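You operate a simulated robot arm through the tools that you are given. There is no shell and no other tool. Be economical: measure what you need, move in short steps, check, and stop when the job is done.

You run a simulated two-armed robot. Do the job below in one go: nothing can be reset, and whatever is moved stays where it is left.

## Task
Ready the sheeter: the dough table's large tray on the out table, guard shut, stop knob out, switch on.
Fine: the switch comes last; nothing is started.

The check looks at the end state, three seconds after you hand in, the way a careful person would. Anything else that was tipped, shoved, dropped, spilled or broken makes it a failure.

## Robot
Two 7-joint arms with two-finger parallel grippers on one trunk, on a base that drives. Base frame: it is fixed to the floor where the robot stands at the start and does not move with it; the origin is under the middle of the robot, x ahead of it, y to its left, z up; the surface under the hand at the start is at about z = 900. Lengths are in mm, angles in degrees, forces in N, time in s.
The left shoulder is at the start at [50, 165, 1130], the right one opposite. With the tool pointing down near the work surface each hand reaches from about 240 to 700 mm from the robot's upright axis, wherever it stands, measured 20 degrees to its own side. Places, roughly: dough block [-2500, 1250, 500]; large tray [-2750, 1250, 1000]; out table of the sheeter [-1400, 1200, 900]; roller guard [-1600, 1400, 1400]; sheeter [-1800, 1600, 1000]; sheeter main switch [-1200, 2000, 700]; sheeter stop knob [-1100, 1800, 800]; small tray [-1500, 1250, 750]. Payload 3.91 kg a hand.
The TCP of each hand is the grasp point between the finger pads, 30 mm short of the fingertips. In the tool frame z runs along the fingers and y along their closing line. Largest opening 110 mm; finger width 20, thickness 10; the body of the gripper, 48 by 112 mm, starts 55 mm behind the TCP.
Orientation is that of the tool frame in the base frame, as a unit quaternion [w, x, y, z]. With the fingers straight down and closing along the base's y, the tool's x points along the base's -x, its y along +y and its z along -z.

## Interface
- The arms move only by the tool apply_moves. It takes "left_deltas", "right_deltas" or both (then of equal length, played together; a hand with none holds still); each is a list of rows, each an object (a shift or turn left out is 0, a gripper value left out holds the last) with "linear": the shift along the tool's x, y, z in mm, a list of three; "angular": the turn, a rotation vector about the tool's x, y, z in rad, a list of three; "claw": the closure, from 0 (fully open) to 1 (shut). In form: [{"linear": [x, y, z], "angular": [wx, wy, wz], "claw": claw}, ...]. A call has 1 to 8 rows; each row shifts and turns the commanded pose from where the row before left it, along the tool's axes as they then stand. Rows are played at 5 a second. More than 50 mm and 8.6 degrees between two rows, or a gripper value outside its range, and nothing of the call is played. A pose out of reach is approached as far as the arm can. The call stops where the force on the tool passes 70 N (or 10 N more than at its start, if that is more) or the arm is blocked; 0.2 s more then pass. Each finger travels about 45 mm/s and halts on what it meets, pressing with about 41 N; the grip force reading is that of the motor and also rises with nothing between the fingers. The clock runs only during rows and for 0.2 s after the last one: add rows that do not move to give the fingers time. The reply holds the time, the measured pose of the TCP, the force on the tool along the base axes, the opening and the grip force, in the units named above and with some noise, with the torque about the TCP (base axes, N m) and any sound that the robot's microphone picked up.
- Cameras (640 x 400 px; columns grow to the right, rows downward): "scene" is now at [118.1, 19.2, 1305.7]; the picture's right is [0.22, -0.98, 0.00], its down [-0.48, -0.11, -0.87] and it looks along [0.85, 0.19, -0.50] (base axes); focal length 214 px, centre (320, 200). "left" rides on the left gripper at [72, -17, -103] in its tool frame; the picture's right is [0.23, 0.97, 0.00], its down [-0.76, 0.18, -0.62] and it looks along [-0.61, 0.14, 0.78] (tool axes); focal length 222 px, centre (320, 200). "right" rides on the right gripper at [72, 17, -103] in its tool frame; the picture's right is [-0.23, 0.97, 0.00], its down [-0.76, -0.18, -0.62] and it looks along [-0.61, -0.14, 0.78] (tool axes); focal length 222 px, centre (320, 200). There is no depth. A picture from a camera that has moved, and an enlarged one, comes with that camera's place and axes in the base frame and with its lens.
- get_image(camera): a new picture of that camera. No time passes.
- raise_lower(by): slides the trunk up (or, below 0, down) by that many mm; the arms and the scene camera ride with it, the base frame stays. It gives what a move gives, with no picture.
- base_move(legs): drives the robot by 1 to 6 legs, each [ahead, left, turn to the left] in mm, mm and degrees, along the robot's own axes; the way and the turn of a leg run together, so that a leg with both is an arc; at most 1500 mm and 180 degrees a leg. The arms and the cameras ride along, it lands a little off, and it stops where it bumps. It gives what a move gives.
- pan_tilt(pan, tilt): turns the head with the scene camera to pan (to the left, within 80 degrees either way) and tilt (down, from -29 to 69), counted from straight ahead of the robot. It gives what a move gives.
- inspect(camera, box): a new picture of the part [left, top, right, bottom] of that camera's present view, enlarged. No time passes.
- finish_job(): hands the job in; it is judged then, once.

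Go step by step. Nothing tells you exact positions but the pictures and the camera data: compare them with the known pose of the tool, close in by small moves and look again before you grip or let go. The budget is 120 turns and 88 pictures, counting those below and the enlarged ones. Unless the task says otherwise, let go and move clear before handing in, and close with one line.

The tools are called after "Emit:" by a JSON object that holds its "name" and its "arguments". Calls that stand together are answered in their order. apply_moves: Moves the arms, as the interface text tells. Its arguments: {"type":"object","properties":{"left_deltas":{"type":"array","items":{"type":"object","properties":{"linear":{"type":"array","items":{"type":"number"}},"angular":{"type":"array","items":{"type":"number"}},"claw":{"type":"number"}}}},"right_deltas":{"type":"array","items":{"type":"object","properties":{"linear":{"type":"array","items":{"type":"number"}},"angular":{"type":"array","items":{"type":"number"}},"claw":{"type":"number"}}}}},"required":[]} The other tools are called the same way: raise_lower (by) slides the trunk up or down; base_move (legs) drives the base; pan_tilt (pan, tilt) turns the head that bears the scene camera; get_image (camera) takes a picture; inspect (camera, box) takes an enlarged picture of a part of a camera's view; finish_job () hands the job in.

At the start:

```text
time: 0.0
left_ee_pos: [399.0, 221.6, 1185.2]
left_tool_rot: [-0.001, 0.0, 1.0, 0.0]
left_force: [0.6, 0.8, -0.1]
left_torque: [0.01, -0.02, -0.01]
left_opening: 109.8
left_grasp_force: 0.2
right_ee_pos: [387.4, -151.0, 1215.2]
right_tool_rot: [0.0, 0.0, 1.0, 0.0]
right_force: [0.0, 0.2, 0.6]
right_torque: [0.02, 0.0, -0.02]
right_opening: 110.1
right_grasp_force: 0.0
trunk travel left (down, up): [-350.0, 153.0]
robot x, y, heading: [-1.9, 1.5, -0.1]
head pan, tilt: [12.7, 29.7]
```

scene: 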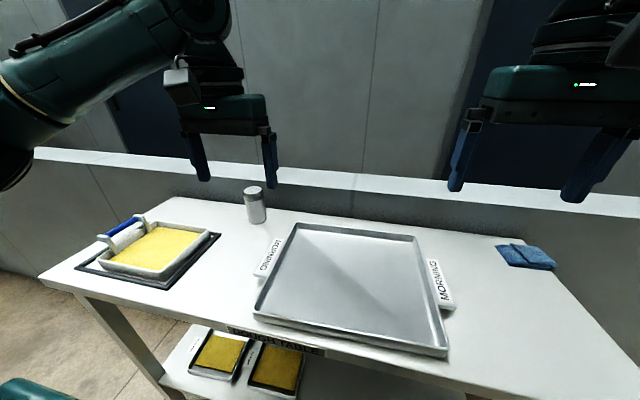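
right: 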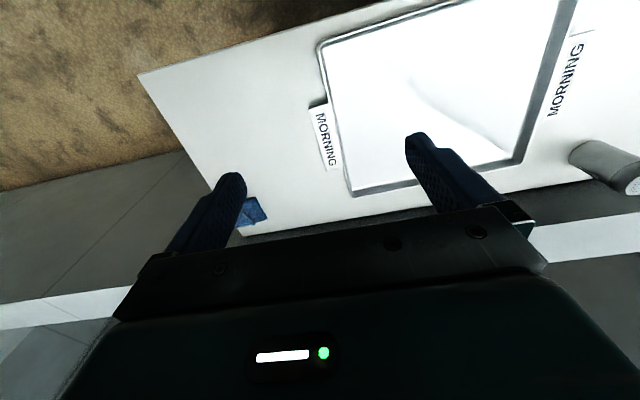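
left: 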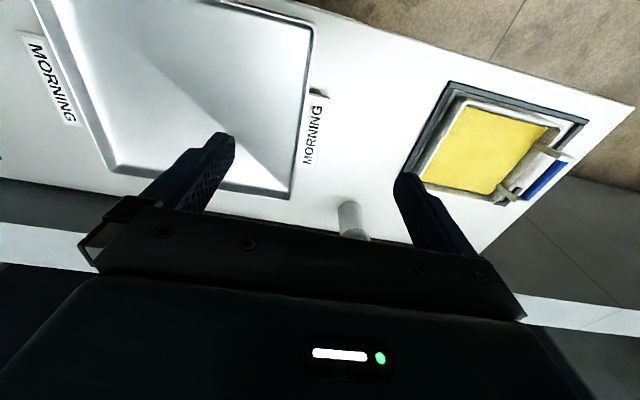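

I see a work table in front with a tray, scale-like boxes and a label on its edge; the sheeter should be behind me to the left. I'll read the label here and look around first.

Emit:
{"name": "inspect", "arguments": {"camera": "scene", "box": [160, 220, 480, 400]}}

Emit:
{"name": "base_move", "arguments": {"legs": [[-300, 0, 0], [0, 0, 150]]}}

Emit:
{"name": "pan_tilt", "arguments": {"pan": 0, "tilt": 15}}

Emit:
{"name": "get_image", "arguments": {"camera": "scene"}}

```text
2.00 times, centred on (320, 310) of scene
camera zoom: at [118.1, 19.2, 1305.7], right [0.22, -0.98, 0.0], down [-0.48, -0.11, -0.87], along [0.85, 0.19, -0.5], focal length 429 px, centre (320, -20)
```

zoom: 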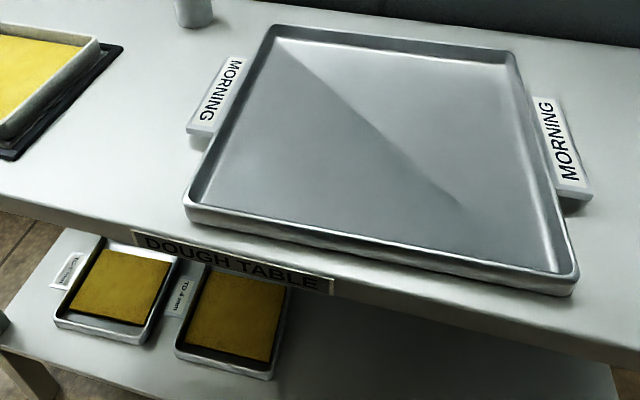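

```text
time: 8.3
left_ee_pos: [-755.7, 2.6, 1187.4]
left_tool_rot: [0.001, 0.967, -0.253, 0.0]
left_force: [-1.6, 0.2, -0.4]
left_torque: [0.02, -0.04, 0.0]
left_opening: 109.9
left_grasp_force: 0.1
right_ee_pos: [-566.2, 322.1, 1214.1]
right_tool_rot: [0.0, 0.967, -0.253, 0.0]
right_force: [-0.2, -0.1, 1.0]
right_torque: [-0.04, 0.01, -0.01]
right_opening: 109.9
right_grasp_force: 0.1
trunk travel left (down, up): [-350.0, 153.0]
robot x, y, heading: [-296.7, 0.2, 150.6]
head pan, tilt: [12.7, 29.7]
```

```text
time: 9.0
left_ee_pos: [-755.8, 2.7, 1185.3]
left_tool_rot: [0.0, 0.968, -0.252, 0.001]
left_force: [-0.8, -0.2, 0.8]
left_torque: [0.03, -0.01, -0.02]
left_opening: 110.0
left_grasp_force: 0.0
right_ee_pos: [-566.6, 321.8, 1215.7]
right_tool_rot: [0.0, 0.968, -0.253, 0.0]
right_force: [0.2, 0.0, 0.0]
right_torque: [-0.04, 0.0, -0.01]
right_opening: 110.0
right_grasp_force: 0.1
trunk travel left (down, up): [-350.0, 153.0]
robot x, y, heading: [-300.9, -0.9, 150.6]
head pan, tilt: [0.0, 15.0]
```

```text
83 pictures are left
camera scene: at [-407.8, 59.6, 1329.4], right [0.49, 0.87, 0.0], down [0.23, -0.13, -0.97], along [-0.84, 0.47, -0.26], focal length 214 px, centre (320, 200)
```

scene: 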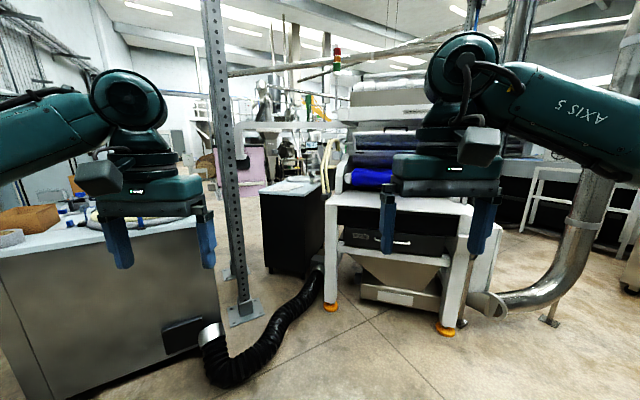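

The table at the start is itself labelled "DOUGH TABLE" and holds a large tray tagged MORNING, yet the notes place a large tray at [-2750, 1250]. I'll zoom in on the sheeter and the dark cabinet beside it.

Emit:
{"name": "inspect", "arguments": {"camera": "scene", "box": [240, 130, 400, 230]}}

Emit:
{"name": "inspect", "arguments": {"camera": "scene", "box": [320, 60, 520, 340]}}

```text
4.00 times, centred on (320, 180) of scene
camera zoom: at [-407.8, 59.6, 1329.4], right [0.49, 0.87, 0.0], down [0.23, -0.13, -0.97], along [-0.84, 0.47, -0.26], focal length 858 px, centre (320, 280)
```

zoom: 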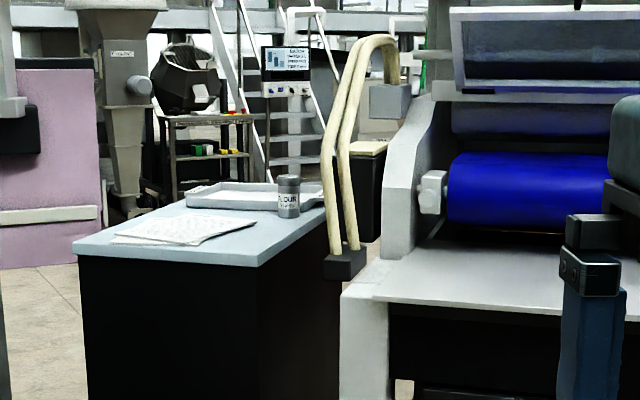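

```text
1.43 times, centred on (420, 200) of scene
camera zoom: at [-407.8, 59.6, 1329.4], right [0.49, 0.87, 0.0], down [0.23, -0.13, -0.97], along [-0.84, 0.47, -0.26], focal length 306 px, centre (177, 200)
```

zoom: 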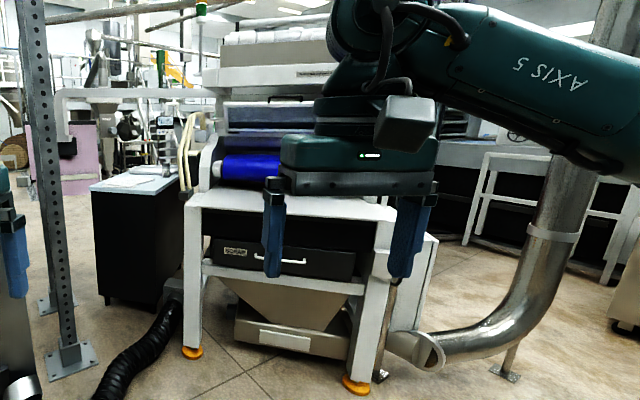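

The sheeter stands at about 45° with its front toward me; the other cabinet also holds a tray with flour and papers. I'll drive in front of the sheeter and look better.

Emit:
{"name": "base_move", "arguments": {"legs": [[0, 0, -15.6], [500, -70, 0]]}}

Emit:
{"name": "pan_tilt", "arguments": {"pan": 25, "tilt": 15}}

Emit:
{"name": "get_image", "arguments": {"camera": "scene"}}

Emit:
{"name": "inspect", "arguments": {"camera": "scene", "box": [100, 120, 340, 300]}}

Emit:
{"name": "pan_tilt", "arguments": {"pan": -25, "tilt": 25}}

Emit:
{"name": "get_image", "arguments": {"camera": "scene"}}

```text
time: 12.9
left_ee_pos: [-1046.0, 525.9, 1186.0]
left_tool_rot: [0.0, 0.925, -0.379, 0.001]
left_force: [0.2, -0.3, 0.1]
left_torque: [0.0, -0.04, 0.01]
left_opening: 110.2
left_grasp_force: 0.1
right_ee_pos: [-779.4, 784.4, 1215.2]
right_tool_rot: [-0.001, 0.925, -0.379, 0.0]
right_force: [0.0, 0.4, -0.3]
right_torque: [-0.02, -0.04, 0.01]
right_opening: 109.8
right_grasp_force: 0.1
trunk travel left (down, up): [-350.0, 153.0]
robot x, y, heading: [-610.8, 406.3, 135.4]
head pan, tilt: [0.0, 15.0]
```

```text
time: 13.8
left_ee_pos: [-1046.9, 527.1, 1186.5]
left_tool_rot: [0.0, 0.925, -0.379, 0.0]
left_force: [0.7, 1.0, 0.0]
left_torque: [0.0, 0.0, -0.01]
left_opening: 110.4
left_grasp_force: 0.1
right_ee_pos: [-779.4, 784.1, 1215.4]
right_tool_rot: [0.0, 0.925, -0.379, 0.0]
right_force: [0.4, 0.5, -0.3]
right_torque: [-0.01, -0.03, 0.01]
right_opening: 110.0
right_grasp_force: 0.0
trunk travel left (down, up): [-350.0, 153.0]
robot x, y, heading: [-607.1, 400.7, 135.3]
head pan, tilt: [25.0, 15.0]
```

```text
80 pictures are left
camera scene: at [-717.0, 454.7, 1329.5], right [0.34, 0.94, 0.0], down [0.24, -0.09, -0.97], along [-0.91, 0.33, -0.26], focal length 214 px, centre (320, 200)
```

scene: 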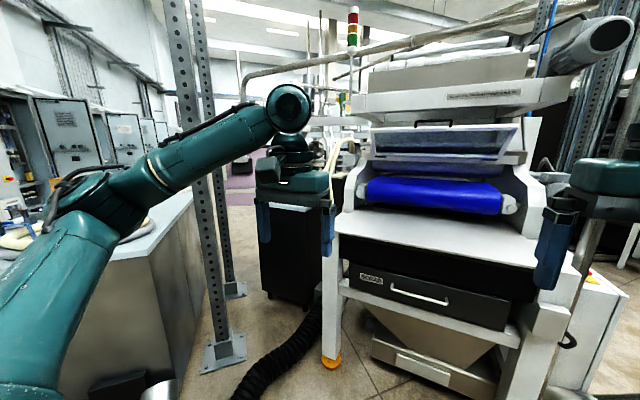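

```text
2.22 times, centred on (220, 210) of scene
camera zoom: at [-717.0, 454.7, 1329.5], right [0.34, 0.94, 0.0], down [0.24, -0.09, -0.97], along [-0.91, 0.33, -0.26], focal length 477 px, centre (542, 178)
```

zoom: 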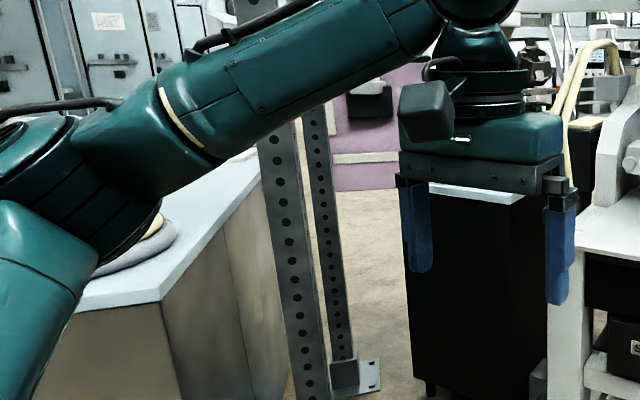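

```text
time: 15.0
left_ee_pos: [-1046.1, 526.0, 1186.9]
left_tool_rot: [0.001, 0.925, -0.379, 0.001]
left_force: [0.0, 0.1, 0.1]
left_torque: [0.01, 0.01, 0.0]
left_opening: 109.9
left_grasp_force: 0.2
right_ee_pos: [-779.0, 782.7, 1214.1]
right_tool_rot: [0.0, 0.925, -0.379, 0.0]
right_force: [0.1, 0.1, -0.1]
right_torque: [0.01, -0.03, 0.01]
right_opening: 109.9
right_grasp_force: 0.0
trunk travel left (down, up): [-350.0, 153.0]
robot x, y, heading: [-608.0, 403.6, 135.3]
head pan, tilt: [-25.0, 25.0]
```

```text
78 pictures are left
camera scene: at [-661.2, 509.6, 1313.2], right [0.94, 0.35, 0.0], down [0.15, -0.4, -0.91], along [-0.32, 0.85, -0.42], focal length 214 px, centre (320, 200)
```

scene: 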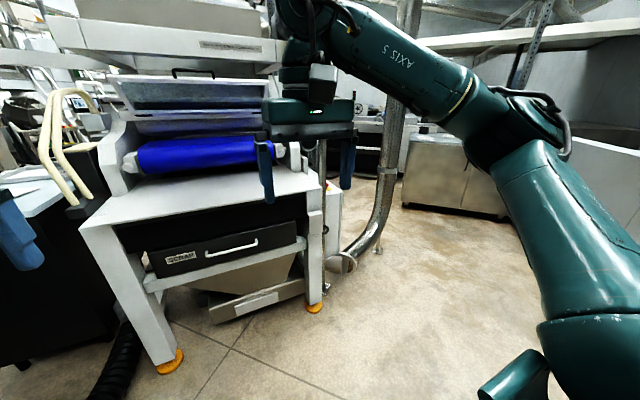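

The sheeter faces me squarely, its front about 1.09 m ahead. I'll zoom in on the guard and side box, then check the other cabinet.

Emit:
{"name": "inspect", "arguments": {"camera": "scene", "box": [70, 50, 350, 225]}}

Emit:
{"name": "base_move", "arguments": {"legs": [[0, 380, 0]]}}

Emit:
{"name": "raise_lower", "arguments": {"by": 150}}

Emit:
{"name": "pan_tilt", "arguments": {"pan": 0, "tilt": 15}}

Emit:
{"name": "get_image", "arguments": {"camera": "scene"}}

```text
2.29 times, centred on (210, 138) of scene
camera zoom: at [-661.2, 509.6, 1313.2], right [0.94, 0.35, 0.0], down [0.15, -0.4, -0.91], along [-0.32, 0.85, -0.42], focal length 490 px, centre (571, 343)
```

zoom: 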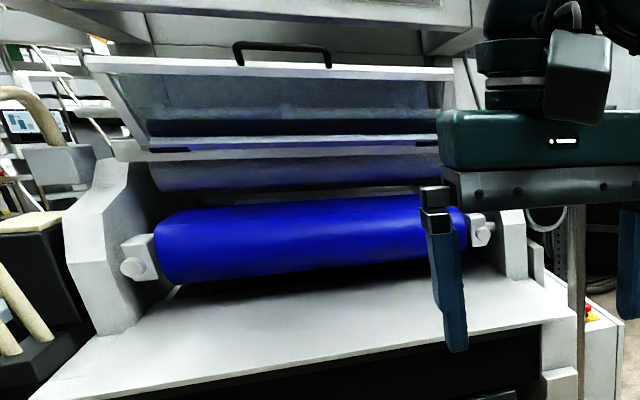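

```text
time: 18.9
left_ee_pos: [-1312.9, 257.8, 1186.4]
left_tool_rot: [0.001, 0.925, -0.381, 0.001]
left_force: [-0.1, 0.2, 0.0]
left_torque: [-0.01, -0.05, 0.01]
left_opening: 110.2
left_grasp_force: 0.1
right_ee_pos: [-1044.9, 512.5, 1214.7]
right_tool_rot: [0.0, 0.925, -0.381, -0.001]
right_force: [0.4, -0.6, 0.6]
right_torque: [0.01, -0.02, -0.05]
right_opening: 110.2
right_grasp_force: 0.1
trunk travel left (down, up): [-350.0, 153.0]
robot x, y, heading: [-874.7, 132.8, 135.3]
head pan, tilt: [-25.0, 25.0]
```

```text
time: 20.6
left_ee_pos: [-1312.0, 257.8, 1336.7]
left_tool_rot: [0.0, 0.925, -0.38, 0.001]
left_force: [0.1, -0.4, 0.4]
left_torque: [0.01, -0.02, -0.03]
left_opening: 109.6
left_grasp_force: 0.1
right_ee_pos: [-1044.7, 514.5, 1363.4]
right_tool_rot: [0.0, 0.925, -0.381, 0.0]
right_force: [-0.7, 0.1, 0.1]
right_torque: [-0.01, -0.02, 0.0]
right_opening: 109.8
right_grasp_force: 0.0
trunk travel left (down, up): [-500.0, 3.0]
robot x, y, heading: [-874.9, 133.0, 135.6]
head pan, tilt: [-25.0, 25.0]
```

```text
time: 21.5
left_ee_pos: [-1313.3, 258.5, 1335.3]
left_tool_rot: [0.0, 0.925, -0.38, 0.0]
left_force: [-0.2, -0.4, 0.4]
left_torque: [-0.01, 0.02, -0.04]
left_opening: 109.8
left_grasp_force: 0.1
right_ee_pos: [-1044.6, 514.4, 1365.6]
right_tool_rot: [0.0, 0.924, -0.381, 0.0]
right_force: [-0.2, 0.0, -0.4]
right_torque: [0.02, 0.02, 0.03]
right_opening: 110.0
right_grasp_force: 0.0
trunk travel left (down, up): [-500.0, 3.0]
robot x, y, heading: [-874.8, 133.9, 135.1]
head pan, tilt: [0.0, 15.0]
```

```text
76 pictures are left
camera scene: at [-961.8, 219.7, 1479.4], right [0.7, 0.71, 0.0], down [0.18, -0.18, -0.97], along [-0.69, 0.68, -0.26], focal length 214 px, centre (320, 200)
```

scene: 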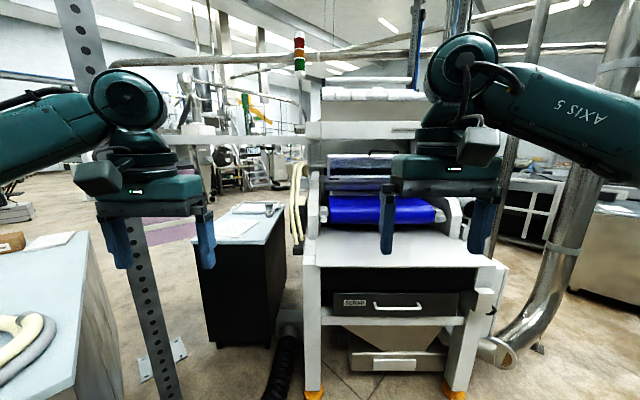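

I have a clearer sight of the side cabinet now; zooming in on it.

Emit:
{"name": "inspect", "arguments": {"camera": "scene", "box": [190, 180, 310, 350]}}

Emit:
{"name": "inspect", "arguments": {"camera": "scene", "box": [300, 120, 500, 330]}}

```text
2.35 times, centred on (250, 265) of scene
camera zoom: at [-961.8, 219.7, 1479.4], right [0.7, 0.71, 0.0], down [0.18, -0.18, -0.97], along [-0.69, 0.68, -0.26], focal length 505 px, centre (485, 47)
```

zoom: 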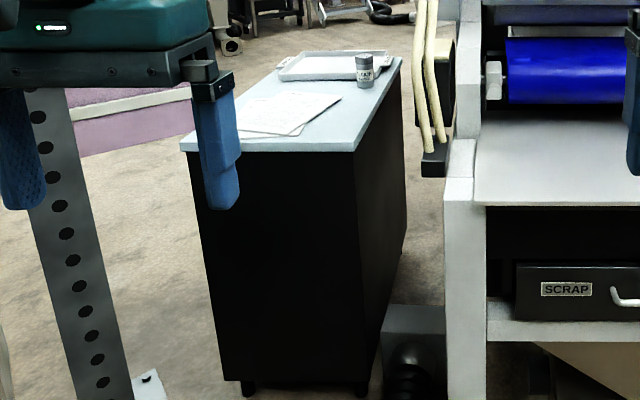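

```text
1.90 times, centred on (400, 225) of scene
camera zoom: at [-961.8, 219.7, 1479.4], right [0.7, 0.71, 0.0], down [0.18, -0.18, -0.97], along [-0.69, 0.68, -0.26], focal length 408 px, centre (168, 152)
```

zoom: 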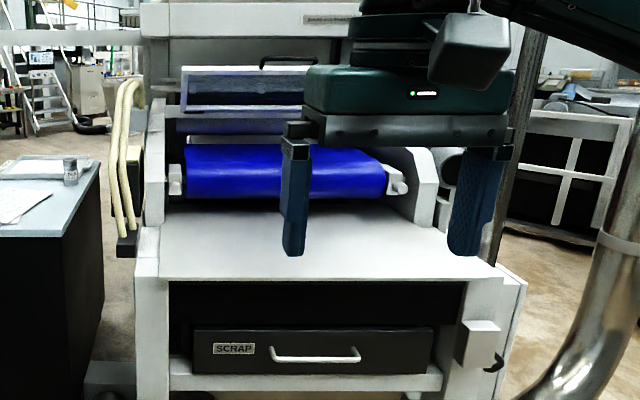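

The cabinet's tray looks similar; I'll zoom much tighter on it for labels.

Emit:
{"name": "inspect", "arguments": {"camera": "scene", "box": [225, 196, 289, 236]}}

```text
10.00 times, centred on (257, 216) of scene
camera zoom: at [-961.8, 219.7, 1479.4], right [0.7, 0.71, 0.0], down [0.18, -0.18, -0.97], along [-0.69, 0.68, -0.26], focal length 2145 px, centre (950, 40)
```

zoom: 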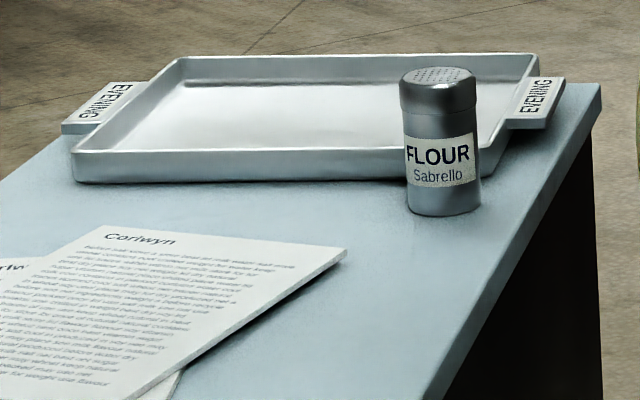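

The cabinet's tray is an EVENING one on an unlabelled bench, so the wanted tray is the MORNING one on the labelled dough table. First I'll do the guard: its handle seems near [-1620, 1396, 1434], hinge lower and further back; I'll drive closer and look.

Emit:
{"name": "base_move", "arguments": {"legs": [[0, -375, 0], [430, 0, 0]]}}

Emit:
{"name": "pan_tilt", "arguments": {"pan": 0, "tilt": 10}}

Emit:
{"name": "get_image", "arguments": {"camera": "scene"}}

Emit:
{"name": "get_image", "arguments": {"camera": "right"}}

```text
time: 27.6
left_ee_pos: [-1354.5, 835.3, 1335.9]
left_tool_rot: [0.001, 0.924, -0.383, 0.0]
left_force: [-0.7, -0.1, -0.4]
left_torque: [-0.04, -0.01, 0.02]
left_opening: 110.3
left_grasp_force: 0.1
right_ee_pos: [-1085.8, 1087.9, 1364.3]
right_tool_rot: [0.0, 0.923, -0.384, 0.001]
right_force: [-0.2, 0.5, 0.3]
right_torque: [0.02, 0.01, -0.01]
right_opening: 110.3
right_grasp_force: 0.2
trunk travel left (down, up): [-500.0, 3.0]
robot x, y, heading: [-915.1, 703.5, 134.8]
head pan, tilt: [0.0, 15.0]
```

```text
time: 28.3
left_ee_pos: [-1355.9, 833.4, 1337.4]
left_tool_rot: [0.0, 0.923, -0.384, 0.001]
left_force: [-0.8, -0.5, -0.2]
left_torque: [-0.02, 0.03, 0.03]
left_opening: 110.1
left_grasp_force: 0.0
right_ee_pos: [-1085.5, 1088.7, 1364.7]
right_tool_rot: [0.0, 0.923, -0.384, -0.001]
right_force: [1.1, -0.6, 0.2]
right_torque: [-0.01, 0.0, 0.03]
right_opening: 109.8
right_grasp_force: 0.0
trunk travel left (down, up): [-500.0, 3.0]
robot x, y, heading: [-917.4, 704.4, 134.9]
head pan, tilt: [0.0, 10.0]
```

```text
72 pictures are left
camera scene: at [-1003.2, 793.4, 1487.6], right [0.71, 0.71, 0.0], down [0.12, -0.12, -0.98], along [-0.7, 0.7, -0.17], focal length 214 px, centre (320, 200)
```

scene: 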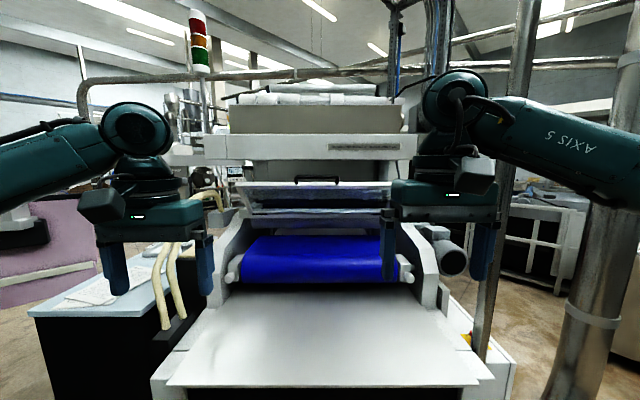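

```text
71 pictures are left
camera right: at [-1045.0, 1025.6, 1468.2], right [-0.85, -0.53, 0.0], down [-0.41, 0.66, 0.62], along [-0.33, 0.53, -0.78], focal length 222 px, centre (320, 200)
```

right: 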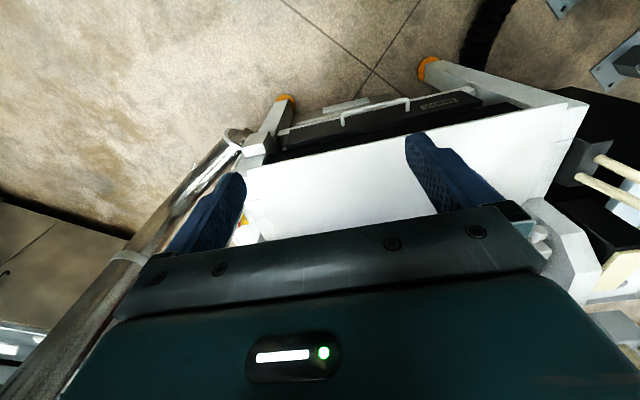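

The guard panel with its black handle is just left of the right gripper. I'll zoom in on it.

Emit:
{"name": "inspect", "arguments": {"camera": "scene", "box": [200, 160, 440, 310]}}

```text
2.67 times, centred on (320, 235) of scene
camera zoom: at [-1003.2, 793.4, 1487.6], right [0.71, 0.71, 0.0], down [0.12, -0.12, -0.98], along [-0.7, 0.7, -0.17], focal length 572 px, centre (320, 107)
```

zoom: 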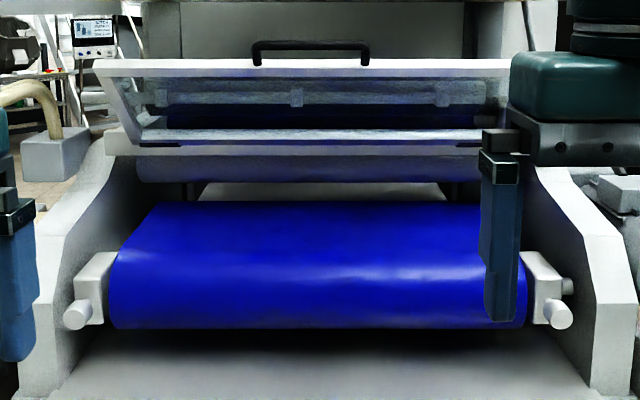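

The guard hinges at its lower rear edge (z≈1237, ~540 behind the front) and its free rim with handle is up toward me at z≈1400. I'll point the right hand forward with fingers closed, ready to press the rim down beside the handle.

Emit:
{"name": "apply_moves", "arguments": {"right_deltas": [{"linear": [-30, 0, 0], "angular": [0, -0.15, 0], "claw": 1}, {"linear": [-29.7, 0, 4.5], "angular": [0, -0.15, 0]}, {"linear": [-28.7, 0, 8.9], "angular": [0, -0.15, 0]}, {"linear": [-27, 0, 13], "angular": [0, -0.15, 0]}, {"linear": [-24.8, 0, 16.9], "angular": [0, -0.15, 0]}, {"linear": [-22, 0, 20.4], "angular": [0, -0.15, 0]}, {"linear": [-18.6, 0, 23.5], "angular": [0, -0.15, 0]}, {"linear": [-14.9, 0, 26], "angular": [0, -0.15, 0]}]}}

Emit:
{"name": "apply_moves", "arguments": {"right_deltas": [{"linear": [-20, 0, 7], "angular": [0, -0.15, 0]}, {"linear": [-20, 0, 4], "angular": [0, -0.15, 0]}, {"linear": [-20, 0, 0], "angular": [0, -0.07, 0]}, {"linear": [0, 0, 0]}]}}

Emit:
{"name": "get_image", "arguments": {"camera": "scene"}}

Emit:
{"name": "get_image", "arguments": {"camera": "right"}}

```text
time: 30.1
left_ee_pos: [-1354.7, 835.1, 1336.2]
left_tool_rot: [0.0, 0.924, -0.383, 0.0]
left_force: [-0.6, -0.3, 0.1]
left_torque: [0.02, 0.0, -0.02]
left_opening: 109.9
left_grasp_force: 0.0
right_ee_pos: [-1254.6, 1259.4, 1364.1]
right_tool_rot: [-0.217, 0.762, -0.316, -0.522]
right_force: [-0.6, -0.5, 0.4]
right_torque: [0.04, -0.01, 0.02]
right_opening: 0.0
right_grasp_force: 37.5
trunk travel left (down, up): [-500.0, 3.0]
robot x, y, heading: [-916.8, 707.9, 135.1]
head pan, tilt: [0.0, 10.0]
```

```text
time: 31.1
left_ee_pos: [-1354.7, 833.6, 1337.4]
left_tool_rot: [0.0, 0.924, -0.383, 0.0]
left_force: [-0.2, -0.5, 1.0]
left_torque: [0.0, 0.0, -0.02]
left_opening: 109.8
left_grasp_force: 0.1
right_ee_pos: [-1270.2, 1276.4, 1420.2]
right_tool_rot: [-0.271, 0.653, -0.271, -0.653]
right_force: [-0.3, 1.0, -0.9]
right_torque: [0.01, 0.0, 0.0]
right_opening: 0.0
right_grasp_force: 37.7
trunk travel left (down, up): [-500.0, 3.0]
robot x, y, heading: [-915.9, 708.9, 135.1]
head pan, tilt: [0.0, 10.0]
```

```text
69 pictures are left
camera scene: at [-1003.2, 793.6, 1487.6], right [0.71, 0.71, 0.0], down [0.12, -0.12, -0.98], along [-0.7, 0.7, -0.17], focal length 214 px, centre (320, 200)
```

scene: 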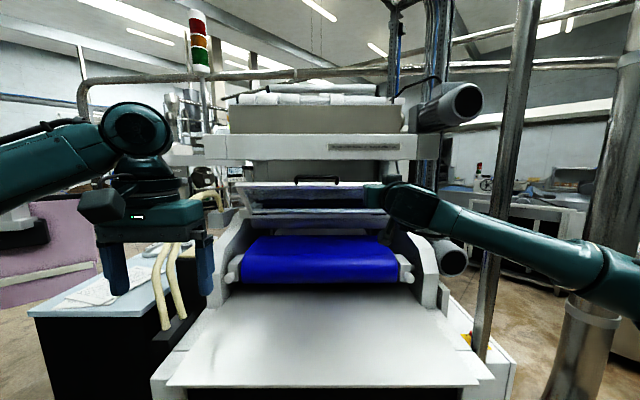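

```text
68 pictures are left
camera right: at [-1209.0, 1190.6, 1347.3], right [-0.69, -0.69, 0.23], down [0.57, -0.32, 0.76], along [-0.45, 0.65, 0.61], focal length 222 px, centre (320, 200)
```

right: 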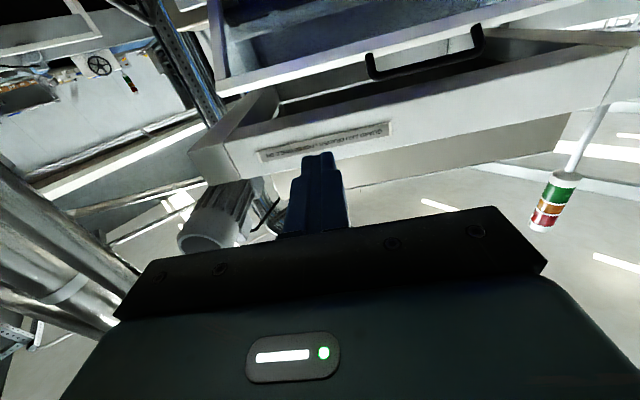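

Right hand is level at z≈1420 with the rim at z≈1396, about 295 mm ahead of the TCP. I'll raise and extend slightly, then drive in.

Emit:
{"name": "apply_moves", "arguments": {"right_deltas": [{"linear": [-25, 0, 40]}, {"linear": [0, 0, 40]}, {"linear": [0, 0, 20]}, {"linear": [0, 0, 0]}]}}

Emit:
{"name": "base_move", "arguments": {"legs": [[190, 0, 0]]}}

Emit:
{"name": "get_image", "arguments": {"camera": "scene"}}

Emit:
{"name": "get_image", "arguments": {"camera": "right"}}

```text
time: 32.1
left_ee_pos: [-1353.4, 833.6, 1336.4]
left_tool_rot: [0.0, 0.923, -0.384, 0.001]
left_force: [-0.1, 1.0, -0.5]
left_torque: [-0.01, 0.03, 0.01]
left_opening: 110.1
left_grasp_force: 0.1
right_ee_pos: [-1341.5, 1346.9, 1445.0]
right_tool_rot: [-0.27, 0.654, -0.271, -0.653]
right_force: [-0.5, -0.3, 0.2]
right_torque: [0.0, 0.01, 0.01]
right_opening: 0.3
right_grasp_force: 37.9
trunk travel left (down, up): [-500.0, 3.0]
robot x, y, heading: [-918.1, 706.4, 134.9]
head pan, tilt: [0.0, 10.0]
```

```text
time: 33.6
left_ee_pos: [-1488.6, 967.5, 1336.6]
left_tool_rot: [0.0, 0.923, -0.384, 0.002]
left_force: [-0.3, 0.1, 0.4]
left_torque: [-0.01, 0.0, -0.03]
left_opening: 109.9
left_grasp_force: 0.0
right_ee_pos: [-1474.3, 1479.1, 1444.1]
right_tool_rot: [-0.271, 0.654, -0.272, -0.652]
right_force: [0.6, 0.5, -0.5]
right_torque: [0.02, 0.01, -0.01]
right_opening: 0.0
right_grasp_force: 37.7
trunk travel left (down, up): [-500.0, 3.0]
robot x, y, heading: [-1050.2, 838.3, 135.3]
head pan, tilt: [0.0, 10.0]
```

```text
67 pictures are left
camera scene: at [-1136.8, 927.4, 1487.6], right [0.71, 0.71, 0.0], down [0.12, -0.12, -0.98], along [-0.7, 0.7, -0.17], focal length 214 px, centre (320, 200)
```

scene: 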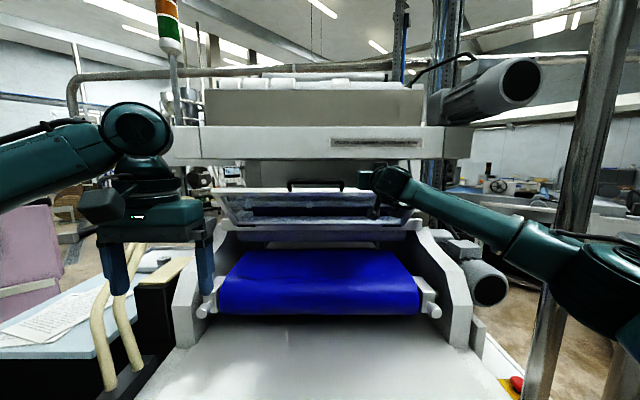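

```text
66 pictures are left
camera right: at [-1413.2, 1394.6, 1372.5], right [-0.69, -0.69, 0.23], down [0.56, -0.32, 0.76], along [-0.45, 0.65, 0.61], focal length 222 px, centre (320, 200)
```

right: 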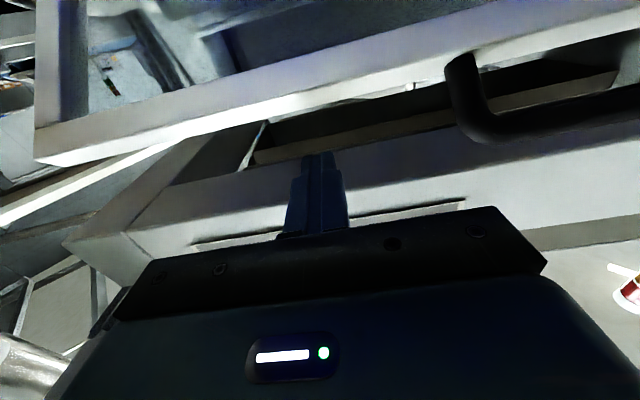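

The fingertips now overlap the rim by about 25 mm from above, right of the handle. I'll press down stepwise and watch the force.

Emit:
{"name": "apply_moves", "arguments": {"right_deltas": [{"linear": [10, 0, 10]}, {"linear": [15, 0, 0]}, {"linear": [15, 0, 0]}, {"linear": [15, 0, 0]}, {"linear": [15, 0, 0]}, {"linear": [15, 0, 0]}, {"linear": [0, 0, 0]}]}}

Emit:
{"name": "get_image", "arguments": {"camera": "scene"}}

```text
time: 35.2
left_ee_pos: [-1480.0, 960.0, 1340.7]
left_tool_rot: [-0.002, 0.924, -0.383, -0.005]
left_force: [0.4, 0.4, 0.2]
left_torque: [-0.01, 0.0, 0.0]
left_opening: 109.6
left_grasp_force: 0.1
right_ee_pos: [-1472.5, 1477.3, 1374.0]
right_tool_rot: [0.272, -0.647, 0.27, 0.659]
right_force: [32.8, -26.1, 22.6]
right_torque: [-0.29, -0.32, -0.05]
right_opening: 0.0
right_grasp_force: 37.7
trunk travel left (down, up): [-500.0, 3.0]
robot x, y, heading: [-1051.9, 842.9, 134.8]
head pan, tilt: [0.0, 10.0]
```

```text
65 pictures are left
camera scene: at [-1127.2, 918.5, 1488.9], right [0.71, 0.71, 0.0], down [0.12, -0.12, -0.99], along [-0.7, 0.7, -0.16], focal length 214 px, centre (320, 200)
```

scene: 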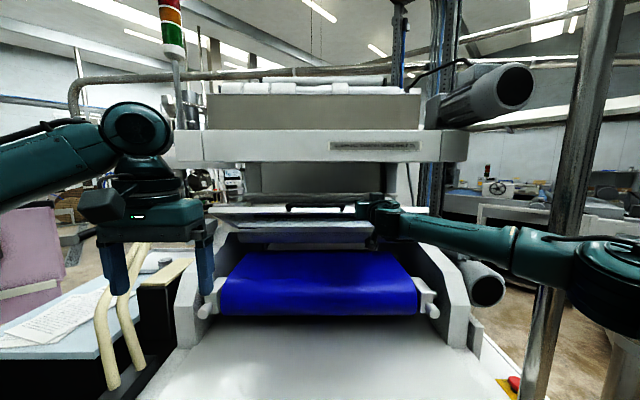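

The guard is swinging down, but the rim came forward against the gripper body. I'll back off 40 mm and go on pressing down with the fingers.

Emit:
{"name": "apply_moves", "arguments": {"right_deltas": [{"linear": [-3, 0, -20]}, {"linear": [0, 0, -22]}, {"linear": [0, 0, 0]}, {"linear": [15, 0, 0]}, {"linear": [15, 0, 0]}, {"linear": [15, 0, 0]}, {"linear": [15, 0, 0]}, {"linear": [0, 0, 0]}]}}

Emit:
{"name": "get_image", "arguments": {"camera": "scene"}}

```text
time: 37.0
left_ee_pos: [-1487.7, 966.3, 1336.8]
left_tool_rot: [0.001, 0.924, -0.384, 0.0]
left_force: [-0.1, 0.3, -0.9]
left_torque: [-0.03, -0.01, -0.02]
left_opening: 110.1
left_grasp_force: 0.1
right_ee_pos: [-1451.3, 1455.2, 1326.2]
right_tool_rot: [-0.271, 0.654, -0.272, -0.652]
right_force: [-0.4, -0.2, 0.2]
right_torque: [-0.03, 0.02, -0.02]
right_opening: 0.0
right_grasp_force: 37.2
right hand out of reach, approached as far as the arm can: row 6, 7
trunk travel left (down, up): [-500.0, 3.0]
robot x, y, heading: [-1050.7, 840.8, 134.9]
head pan, tilt: [0.0, 10.0]
```

```text
64 pictures are left
camera scene: at [-1136.5, 927.0, 1487.6], right [0.71, 0.71, 0.0], down [0.12, -0.12, -0.98], along [-0.7, 0.7, -0.17], focal length 214 px, centre (320, 200)
```

scene: 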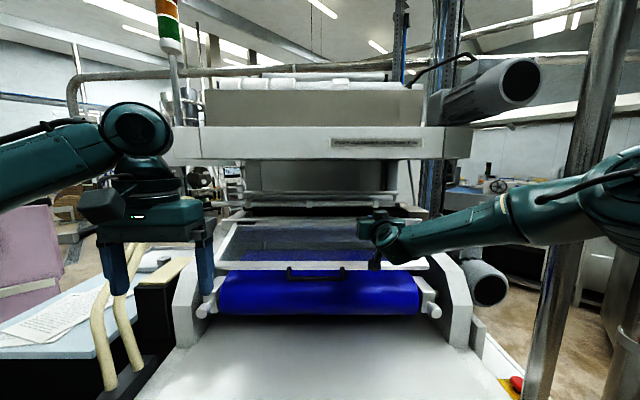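

The guard swung down on its own weight in front of the roller. I'll check whether it's fully shut.

Emit:
{"name": "inspect", "arguments": {"camera": "scene", "box": [180, 190, 460, 340]}}

```text
2.29 times, centred on (320, 265) of scene
camera zoom: at [-1136.5, 927.0, 1487.6], right [0.71, 0.71, 0.0], down [0.12, -0.12, -0.98], along [-0.7, 0.7, -0.17], focal length 490 px, centre (320, 51)
```

zoom: 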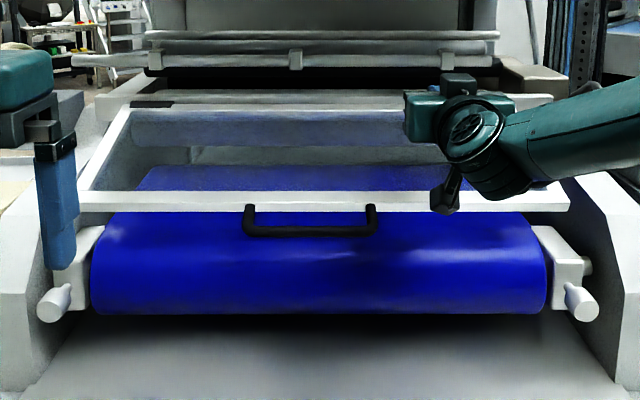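

The panel looks to lie on the cheeks, but I want to confirm by pressing lightly. I'll lower the trunk so the right hand reaches, then press down.

Emit:
{"name": "raise_lower", "arguments": {"by": -80}}

Emit:
{"name": "apply_moves", "arguments": {"right_deltas": [{"linear": [8, 0, 0]}, {"linear": [8, 0, 0]}, {"linear": [8, 0, 0]}, {"linear": [8, 0, 0]}, {"linear": [8, 0, 0]}, {"linear": [8, 0, 0]}, {"linear": [0, 0, 0]}]}}

Emit:
{"name": "inspect", "arguments": {"camera": "scene", "box": [180, 160, 460, 335]}}

```text
time: 38.2
left_ee_pos: [-1486.2, 967.7, 1256.9]
left_tool_rot: [0.0, 0.923, -0.384, 0.0]
left_force: [0.3, -0.5, -0.5]
left_torque: [0.02, 0.02, 0.0]
left_opening: 109.9
left_grasp_force: 0.0
right_ee_pos: [-1451.6, 1456.3, 1246.9]
right_tool_rot: [-0.272, 0.654, -0.272, -0.652]
right_force: [-0.1, 0.4, 1.6]
right_torque: [0.01, 0.0, 0.0]
right_opening: 0.0
right_grasp_force: 37.7
trunk travel left (down, up): [-420.0, 83.0]
robot x, y, heading: [-1050.8, 845.4, 134.7]
head pan, tilt: [0.0, 10.0]
```

```text
time: 39.8
left_ee_pos: [-1487.4, 967.9, 1256.2]
left_tool_rot: [0.001, 0.923, -0.384, 0.001]
left_force: [0.4, 0.1, -0.1]
left_torque: [0.01, 0.0, -0.01]
left_opening: 109.9
left_grasp_force: 0.0
right_ee_pos: [-1451.0, 1456.9, 1244.8]
right_tool_rot: [-0.271, 0.654, -0.272, -0.652]
right_force: [-0.3, -0.5, -0.3]
right_torque: [0.01, -0.01, 0.0]
right_opening: 0.0
right_grasp_force: 37.5
right hand out of reach, approached as far as the arm can: row 1, 2, 3, 4, 5, 6
trunk travel left (down, up): [-420.0, 83.0]
robot x, y, heading: [-1049.1, 841.8, 135.2]
head pan, tilt: [0.0, 10.0]
```

```text
2.29 times, centred on (320, 248) of scene
camera zoom: at [-1136.4, 927.0, 1407.6], right [0.71, 0.71, 0.0], down [0.12, -0.12, -0.98], along [-0.7, 0.7, -0.17], focal length 490 px, centre (320, 91)
```

zoom: 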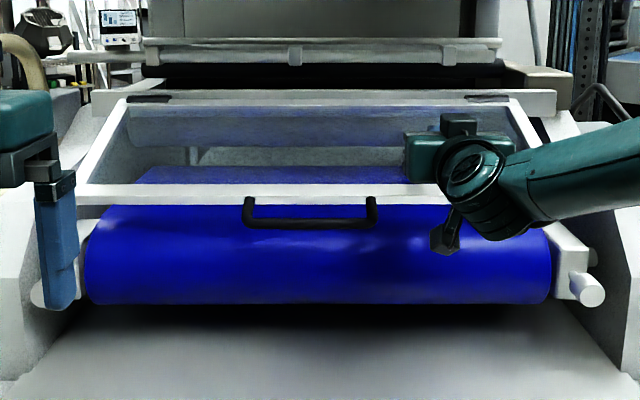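

Guard rim seems near z≈1180, resting on the cheek slopes. I'll lower the trunk a little more to confirm by touch.

Emit:
{"name": "raise_lower", "arguments": {"by": -35}}

Emit:
{"name": "raise_lower", "arguments": {"by": -10}}

Emit:
{"name": "get_image", "arguments": {"camera": "right"}}

```text
time: 40.6
left_ee_pos: [-1487.2, 966.3, 1221.6]
left_tool_rot: [0.0, 0.924, -0.383, 0.001]
left_force: [-0.4, -0.8, 0.2]
left_torque: [-0.02, -0.03, 0.02]
left_opening: 110.2
left_grasp_force: 0.0
right_ee_pos: [-1451.1, 1456.6, 1210.3]
right_tool_rot: [-0.271, 0.654, -0.272, -0.652]
right_force: [0.3, -0.5, 0.0]
right_torque: [0.01, -0.02, -0.01]
right_opening: 0.0
right_grasp_force: 37.6
trunk travel left (down, up): [-385.0, 118.0]
robot x, y, heading: [-1048.5, 841.7, 135.0]
head pan, tilt: [0.0, 10.0]
```

```text
time: 41.2
left_ee_pos: [-1487.1, 967.8, 1211.8]
left_tool_rot: [0.0, 0.924, -0.383, 0.0]
left_force: [0.0, 0.0, 0.4]
left_torque: [0.02, 0.0, 0.02]
left_opening: 110.2
left_grasp_force: 0.0
right_ee_pos: [-1451.6, 1455.4, 1200.6]
right_tool_rot: [-0.272, 0.654, -0.273, -0.651]
right_force: [0.9, 0.3, -0.5]
right_torque: [-0.01, -0.02, 0.02]
right_opening: 0.0
right_grasp_force: 38.0
trunk travel left (down, up): [-375.0, 128.0]
robot x, y, heading: [-1050.3, 838.4, 134.9]
head pan, tilt: [0.0, 10.0]
```

```text
61 pictures are left
camera right: at [-1390.0, 1370.9, 1128.9], right [-0.69, -0.69, 0.23], down [0.56, -0.32, 0.76], along [-0.45, 0.66, 0.6], focal length 222 px, centre (320, 200)
```

right: 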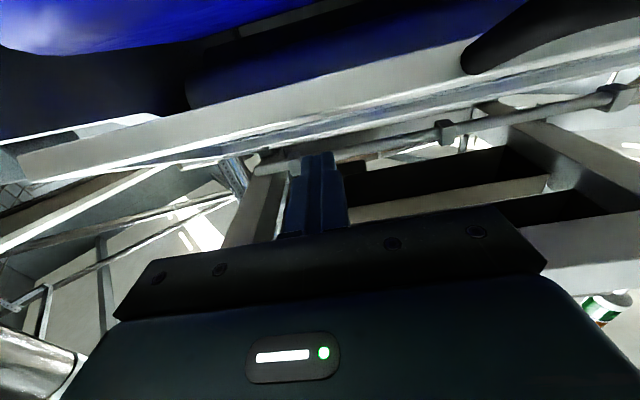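

Rim top appears about 25 mm under the fingers. Lowering further in small steps.

Emit:
{"name": "raise_lower", "arguments": {"by": -20}}

Emit:
{"name": "raise_lower", "arguments": {"by": -8}}

Emit:
{"name": "raise_lower", "arguments": {"by": -6}}

```text
time: 41.8
left_ee_pos: [-1487.0, 967.0, 1192.2]
left_tool_rot: [0.0, 0.924, -0.384, 0.0]
left_force: [-0.3, 1.1, 0.3]
left_torque: [0.01, 0.0, -0.02]
left_opening: 109.8
left_grasp_force: 0.1
right_ee_pos: [-1450.8, 1456.9, 1182.8]
right_tool_rot: [-0.271, 0.653, -0.271, -0.653]
right_force: [0.2, -0.6, 2.5]
right_torque: [0.01, 0.06, -0.01]
right_opening: 0.0
right_grasp_force: 37.7
trunk travel left (down, up): [-355.0, 148.0]
robot x, y, heading: [-1048.9, 842.8, 134.9]
head pan, tilt: [0.0, 10.0]
```

```text
time: 42.4
left_ee_pos: [-1485.6, 965.7, 1184.9]
left_tool_rot: [-0.001, 0.924, -0.383, -0.001]
left_force: [-1.0, -0.2, 0.3]
left_torque: [-0.01, 0.02, -0.01]
left_opening: 110.0
left_grasp_force: 0.1
right_ee_pos: [-1449.3, 1454.6, 1180.5]
right_tool_rot: [0.274, -0.649, 0.271, 0.656]
right_force: [0.3, -0.9, 22.2]
right_torque: [0.42, 0.47, -0.02]
right_opening: 0.0
right_grasp_force: 38.0
trunk travel left (down, up): [-347.0, 156.0]
robot x, y, heading: [-1050.0, 842.3, 134.9]
head pan, tilt: [0.0, 10.0]
```

```text
time: 43.0
left_ee_pos: [-1485.3, 963.3, 1178.4]
left_tool_rot: [-0.001, 0.924, -0.383, -0.001]
left_force: [0.3, 0.0, -0.9]
left_torque: [-0.04, -0.05, 0.01]
left_opening: 109.9
left_grasp_force: 0.1
right_ee_pos: [-1448.9, 1455.4, 1179.5]
right_tool_rot: [0.277, -0.645, 0.271, 0.659]
right_force: [1.3, -3.9, 32.1]
right_torque: [0.61, 0.76, -0.07]
right_opening: 0.0
right_grasp_force: 37.7
trunk travel left (down, up): [-341.0, 162.0]
robot x, y, heading: [-1050.0, 842.8, 135.0]
head pan, tilt: [0.0, 10.0]
```

The guard is firmly against its stop, so it's shut. Now I'll lift off, back away, and look to the right side for the stop knob and main switch.

Emit:
{"name": "raise_lower", "arguments": {"by": 100}}

Emit:
{"name": "base_move", "arguments": {"legs": [[-350, 0, 0], [0, -500, 0]]}}

Emit:
{"name": "pan_tilt", "arguments": {"pan": 0, "tilt": 30}}

Emit:
{"name": "get_image", "arguments": {"camera": "scene"}}

```text
time: 44.3
left_ee_pos: [-1488.7, 967.3, 1277.4]
left_tool_rot: [0.001, 0.923, -0.384, 0.001]
left_force: [0.1, 0.1, -1.1]
left_torque: [-0.03, 0.0, 0.04]
left_opening: 110.0
left_grasp_force: 0.1
right_ee_pos: [-1453.3, 1456.0, 1266.3]
right_tool_rot: [-0.272, 0.653, -0.273, -0.652]
right_force: [-0.4, 0.5, 0.3]
right_torque: [-0.02, 0.0, -0.02]
right_opening: 0.1
right_grasp_force: 37.4
trunk travel left (down, up): [-441.0, 62.0]
robot x, y, heading: [-1051.6, 840.1, 135.0]
head pan, tilt: [0.0, 10.0]
```

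```text
time: 51.0
left_ee_pos: [-888.0, 1065.9, 1277.5]
left_tool_rot: [0.001, 0.923, -0.385, 0.0]
left_force: [0.7, 0.3, -0.3]
left_torque: [-0.01, -0.02, 0.0]
left_opening: 110.1
left_grasp_force: 0.0
right_ee_pos: [-851.0, 1554.9, 1267.4]
right_tool_rot: [-0.272, 0.654, -0.273, -0.652]
right_force: [0.0, -0.3, 0.7]
right_torque: [-0.04, -0.01, 0.03]
right_opening: 0.0
right_grasp_force: 37.1
trunk travel left (down, up): [-441.0, 62.0]
robot x, y, heading: [-450.0, 939.6, 134.6]
head pan, tilt: [0.0, 10.0]
```

```text
time: 51.8
left_ee_pos: [-888.4, 1067.4, 1278.2]
left_tool_rot: [0.0, 0.923, -0.384, 0.0]
left_force: [-0.1, 0.2, -0.2]
left_torque: [-0.01, 0.04, 0.0]
left_opening: 110.0
left_grasp_force: 0.1
right_ee_pos: [-851.5, 1556.3, 1267.0]
right_tool_rot: [-0.272, 0.654, -0.272, -0.652]
right_force: [0.4, -0.9, 0.1]
right_torque: [-0.03, -0.01, 0.03]
right_opening: 0.0
right_grasp_force: 37.2
trunk travel left (down, up): [-441.0, 62.0]
robot x, y, heading: [-452.3, 938.5, 134.9]
head pan, tilt: [0.0, 30.0]
```

```text
60 pictures are left
camera scene: at [-535.6, 1023.5, 1396.3], right [0.71, 0.7, 0.0], down [0.35, -0.35, -0.87], along [-0.61, 0.62, -0.5], focal length 214 px, centre (320, 200)
```

scene: 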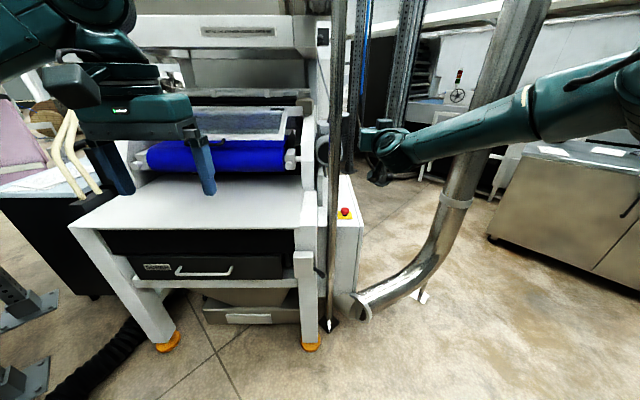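

I see the red knob on top of the side box, with a thin post left of it and a duct to the right. Zooming in on the box.

Emit:
{"name": "inspect", "arguments": {"camera": "scene", "box": [300, 165, 400, 330]}}

Emit:
{"name": "inspect", "arguments": {"camera": "scene", "box": [328, 195, 368, 225]}}

```text
2.42 times, centred on (350, 248) of scene
camera zoom: at [-535.6, 1023.5, 1396.3], right [0.71, 0.7, 0.0], down [0.35, -0.35, -0.87], along [-0.61, 0.62, -0.5], focal length 520 px, centre (247, 85)
```

zoom: 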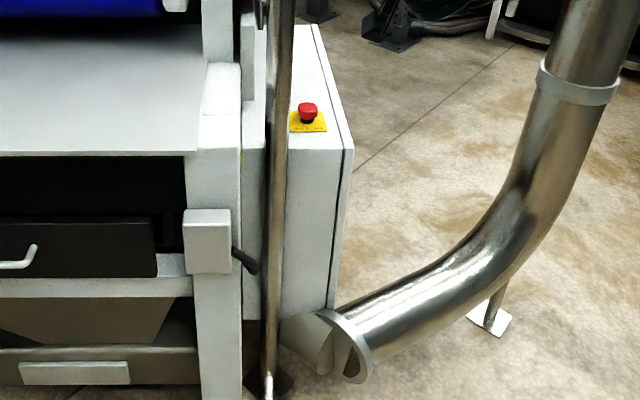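

```text
13.33 times, centred on (348, 210) of scene
camera zoom: at [-535.6, 1023.5, 1396.3], right [0.71, 0.7, 0.0], down [0.35, -0.35, -0.87], along [-0.61, 0.62, -0.5], focal length 2860 px, centre (-53, 67)
```

zoom: 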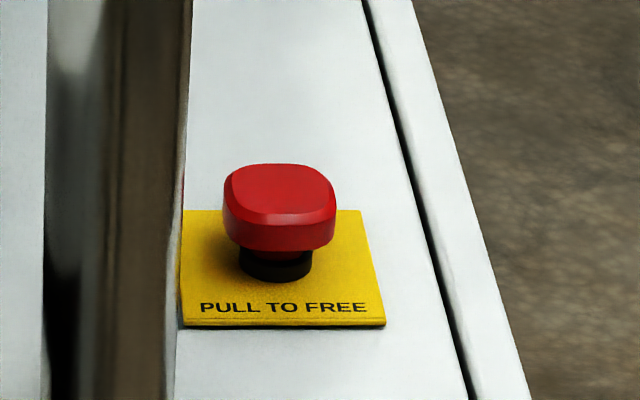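

The knob says "PULL TO FREE" and is pushed in; the switch must be on the box's right side. I'll retract the right hand to pointing down and shift right to see that side.

Emit:
{"name": "apply_moves", "arguments": {"right_deltas": [{"linear": [0, 0, -40], "angular": [0, 0.15, 0]}, {"linear": [6, 0, -39], "angular": [0, 0.15, 0]}, {"linear": [12, 0, -38], "angular": [0, 0.15, 0]}, {"linear": [17, 0, -36], "angular": [0, 0.15, 0]}, {"linear": [22, 0, -33], "angular": [0, 0.15, 0]}, {"linear": [27, 0, -29], "angular": [0, 0.15, 0]}, {"linear": [31, 0, -25], "angular": [0, 0.15, 0]}, {"linear": [20, 0, -10], "angular": [0, 0.15, 0]}]}}

Emit:
{"name": "apply_moves", "arguments": {"right_deltas": [{"angular": [0, 0.15, 0], "claw": 0}, {"angular": [0, 0.15, 0]}, {"angular": [0, 0.07, 0]}, {"linear": [0, 0, 0]}]}}

Emit:
{"name": "base_move", "arguments": {"legs": [[0, -530, 0], [250, 0, 0]]}}

Emit:
{"name": "pan_tilt", "arguments": {"pan": 15, "tilt": 35}}

Emit:
{"name": "get_image", "arguments": {"camera": "scene"}}

```text
time: 53.6
left_ee_pos: [-888.3, 1065.8, 1277.8]
left_tool_rot: [0.0, 0.924, -0.384, 0.001]
left_force: [0.4, -0.8, -1.0]
left_torque: [-0.01, 0.0, 0.01]
left_opening: 110.0
left_grasp_force: 0.1
right_ee_pos: [-639.7, 1340.7, 1266.2]
right_tool_rot: [-0.071, 0.907, -0.379, -0.169]
right_force: [0.0, 0.8, 0.2]
right_torque: [0.01, -0.01, 0.02]
right_opening: 0.0
right_grasp_force: 37.6
trunk travel left (down, up): [-441.0, 62.0]
robot x, y, heading: [-450.6, 939.7, 134.7]
head pan, tilt: [0.0, 30.0]
```

```text
time: 54.6
left_ee_pos: [-889.5, 1066.5, 1277.2]
left_tool_rot: [0.001, 0.923, -0.385, 0.001]
left_force: [0.0, -0.4, 0.4]
left_torque: [0.03, 0.01, 0.05]
left_opening: 109.9
left_grasp_force: 0.1
right_ee_pos: [-639.4, 1341.6, 1266.5]
right_tool_rot: [0.001, 0.923, -0.385, 0.002]
right_force: [-0.8, -0.1, 1.6]
right_torque: [-0.02, 0.02, -0.01]
right_opening: 86.5
right_grasp_force: 0.0
trunk travel left (down, up): [-441.0, 62.0]
robot x, y, heading: [-450.7, 937.3, 134.4]
head pan, tilt: [0.0, 30.0]
```

```text
time: 61.2
left_ee_pos: [-688.9, 1618.5, 1277.1]
left_tool_rot: [0.0, 0.922, -0.387, 0.0]
left_force: [-0.4, 0.0, 0.0]
left_torque: [-0.04, 0.0, 0.0]
left_opening: 109.7
left_grasp_force: 0.2
right_ee_pos: [-438.0, 1891.7, 1268.7]
right_tool_rot: [0.001, 0.921, -0.388, 0.0]
right_force: [0.1, 0.7, -0.9]
right_torque: [-0.01, 0.02, 0.02]
right_opening: 110.0
right_grasp_force: 0.1
trunk travel left (down, up): [-441.0, 62.0]
robot x, y, heading: [-251.6, 1486.4, 134.6]
head pan, tilt: [0.0, 30.0]
```

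```text
time: 62.0
left_ee_pos: [-688.3, 1617.6, 1278.1]
left_tool_rot: [0.0, 0.922, -0.388, 0.0]
left_force: [0.0, 0.3, -0.4]
left_torque: [-0.04, 0.02, 0.05]
left_opening: 109.9
left_grasp_force: 0.0
right_ee_pos: [-436.9, 1890.9, 1267.4]
right_tool_rot: [0.0, 0.922, -0.388, 0.0]
right_force: [0.1, -0.7, 0.7]
right_torque: [0.01, -0.04, 0.02]
right_opening: 110.0
right_grasp_force: 0.2
trunk travel left (down, up): [-441.0, 62.0]
robot x, y, heading: [-250.7, 1490.2, 134.3]
head pan, tilt: [15.0, 35.0]
```

```text
57 pictures are left
camera scene: at [-347.8, 1553.0, 1388.5], right [0.51, 0.86, 0.0], down [0.49, -0.29, -0.82], along [-0.7, 0.42, -0.57], focal length 214 px, centre (320, 200)
```

scene: 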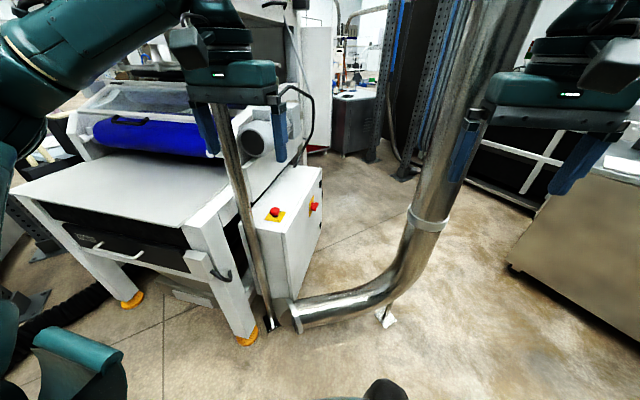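

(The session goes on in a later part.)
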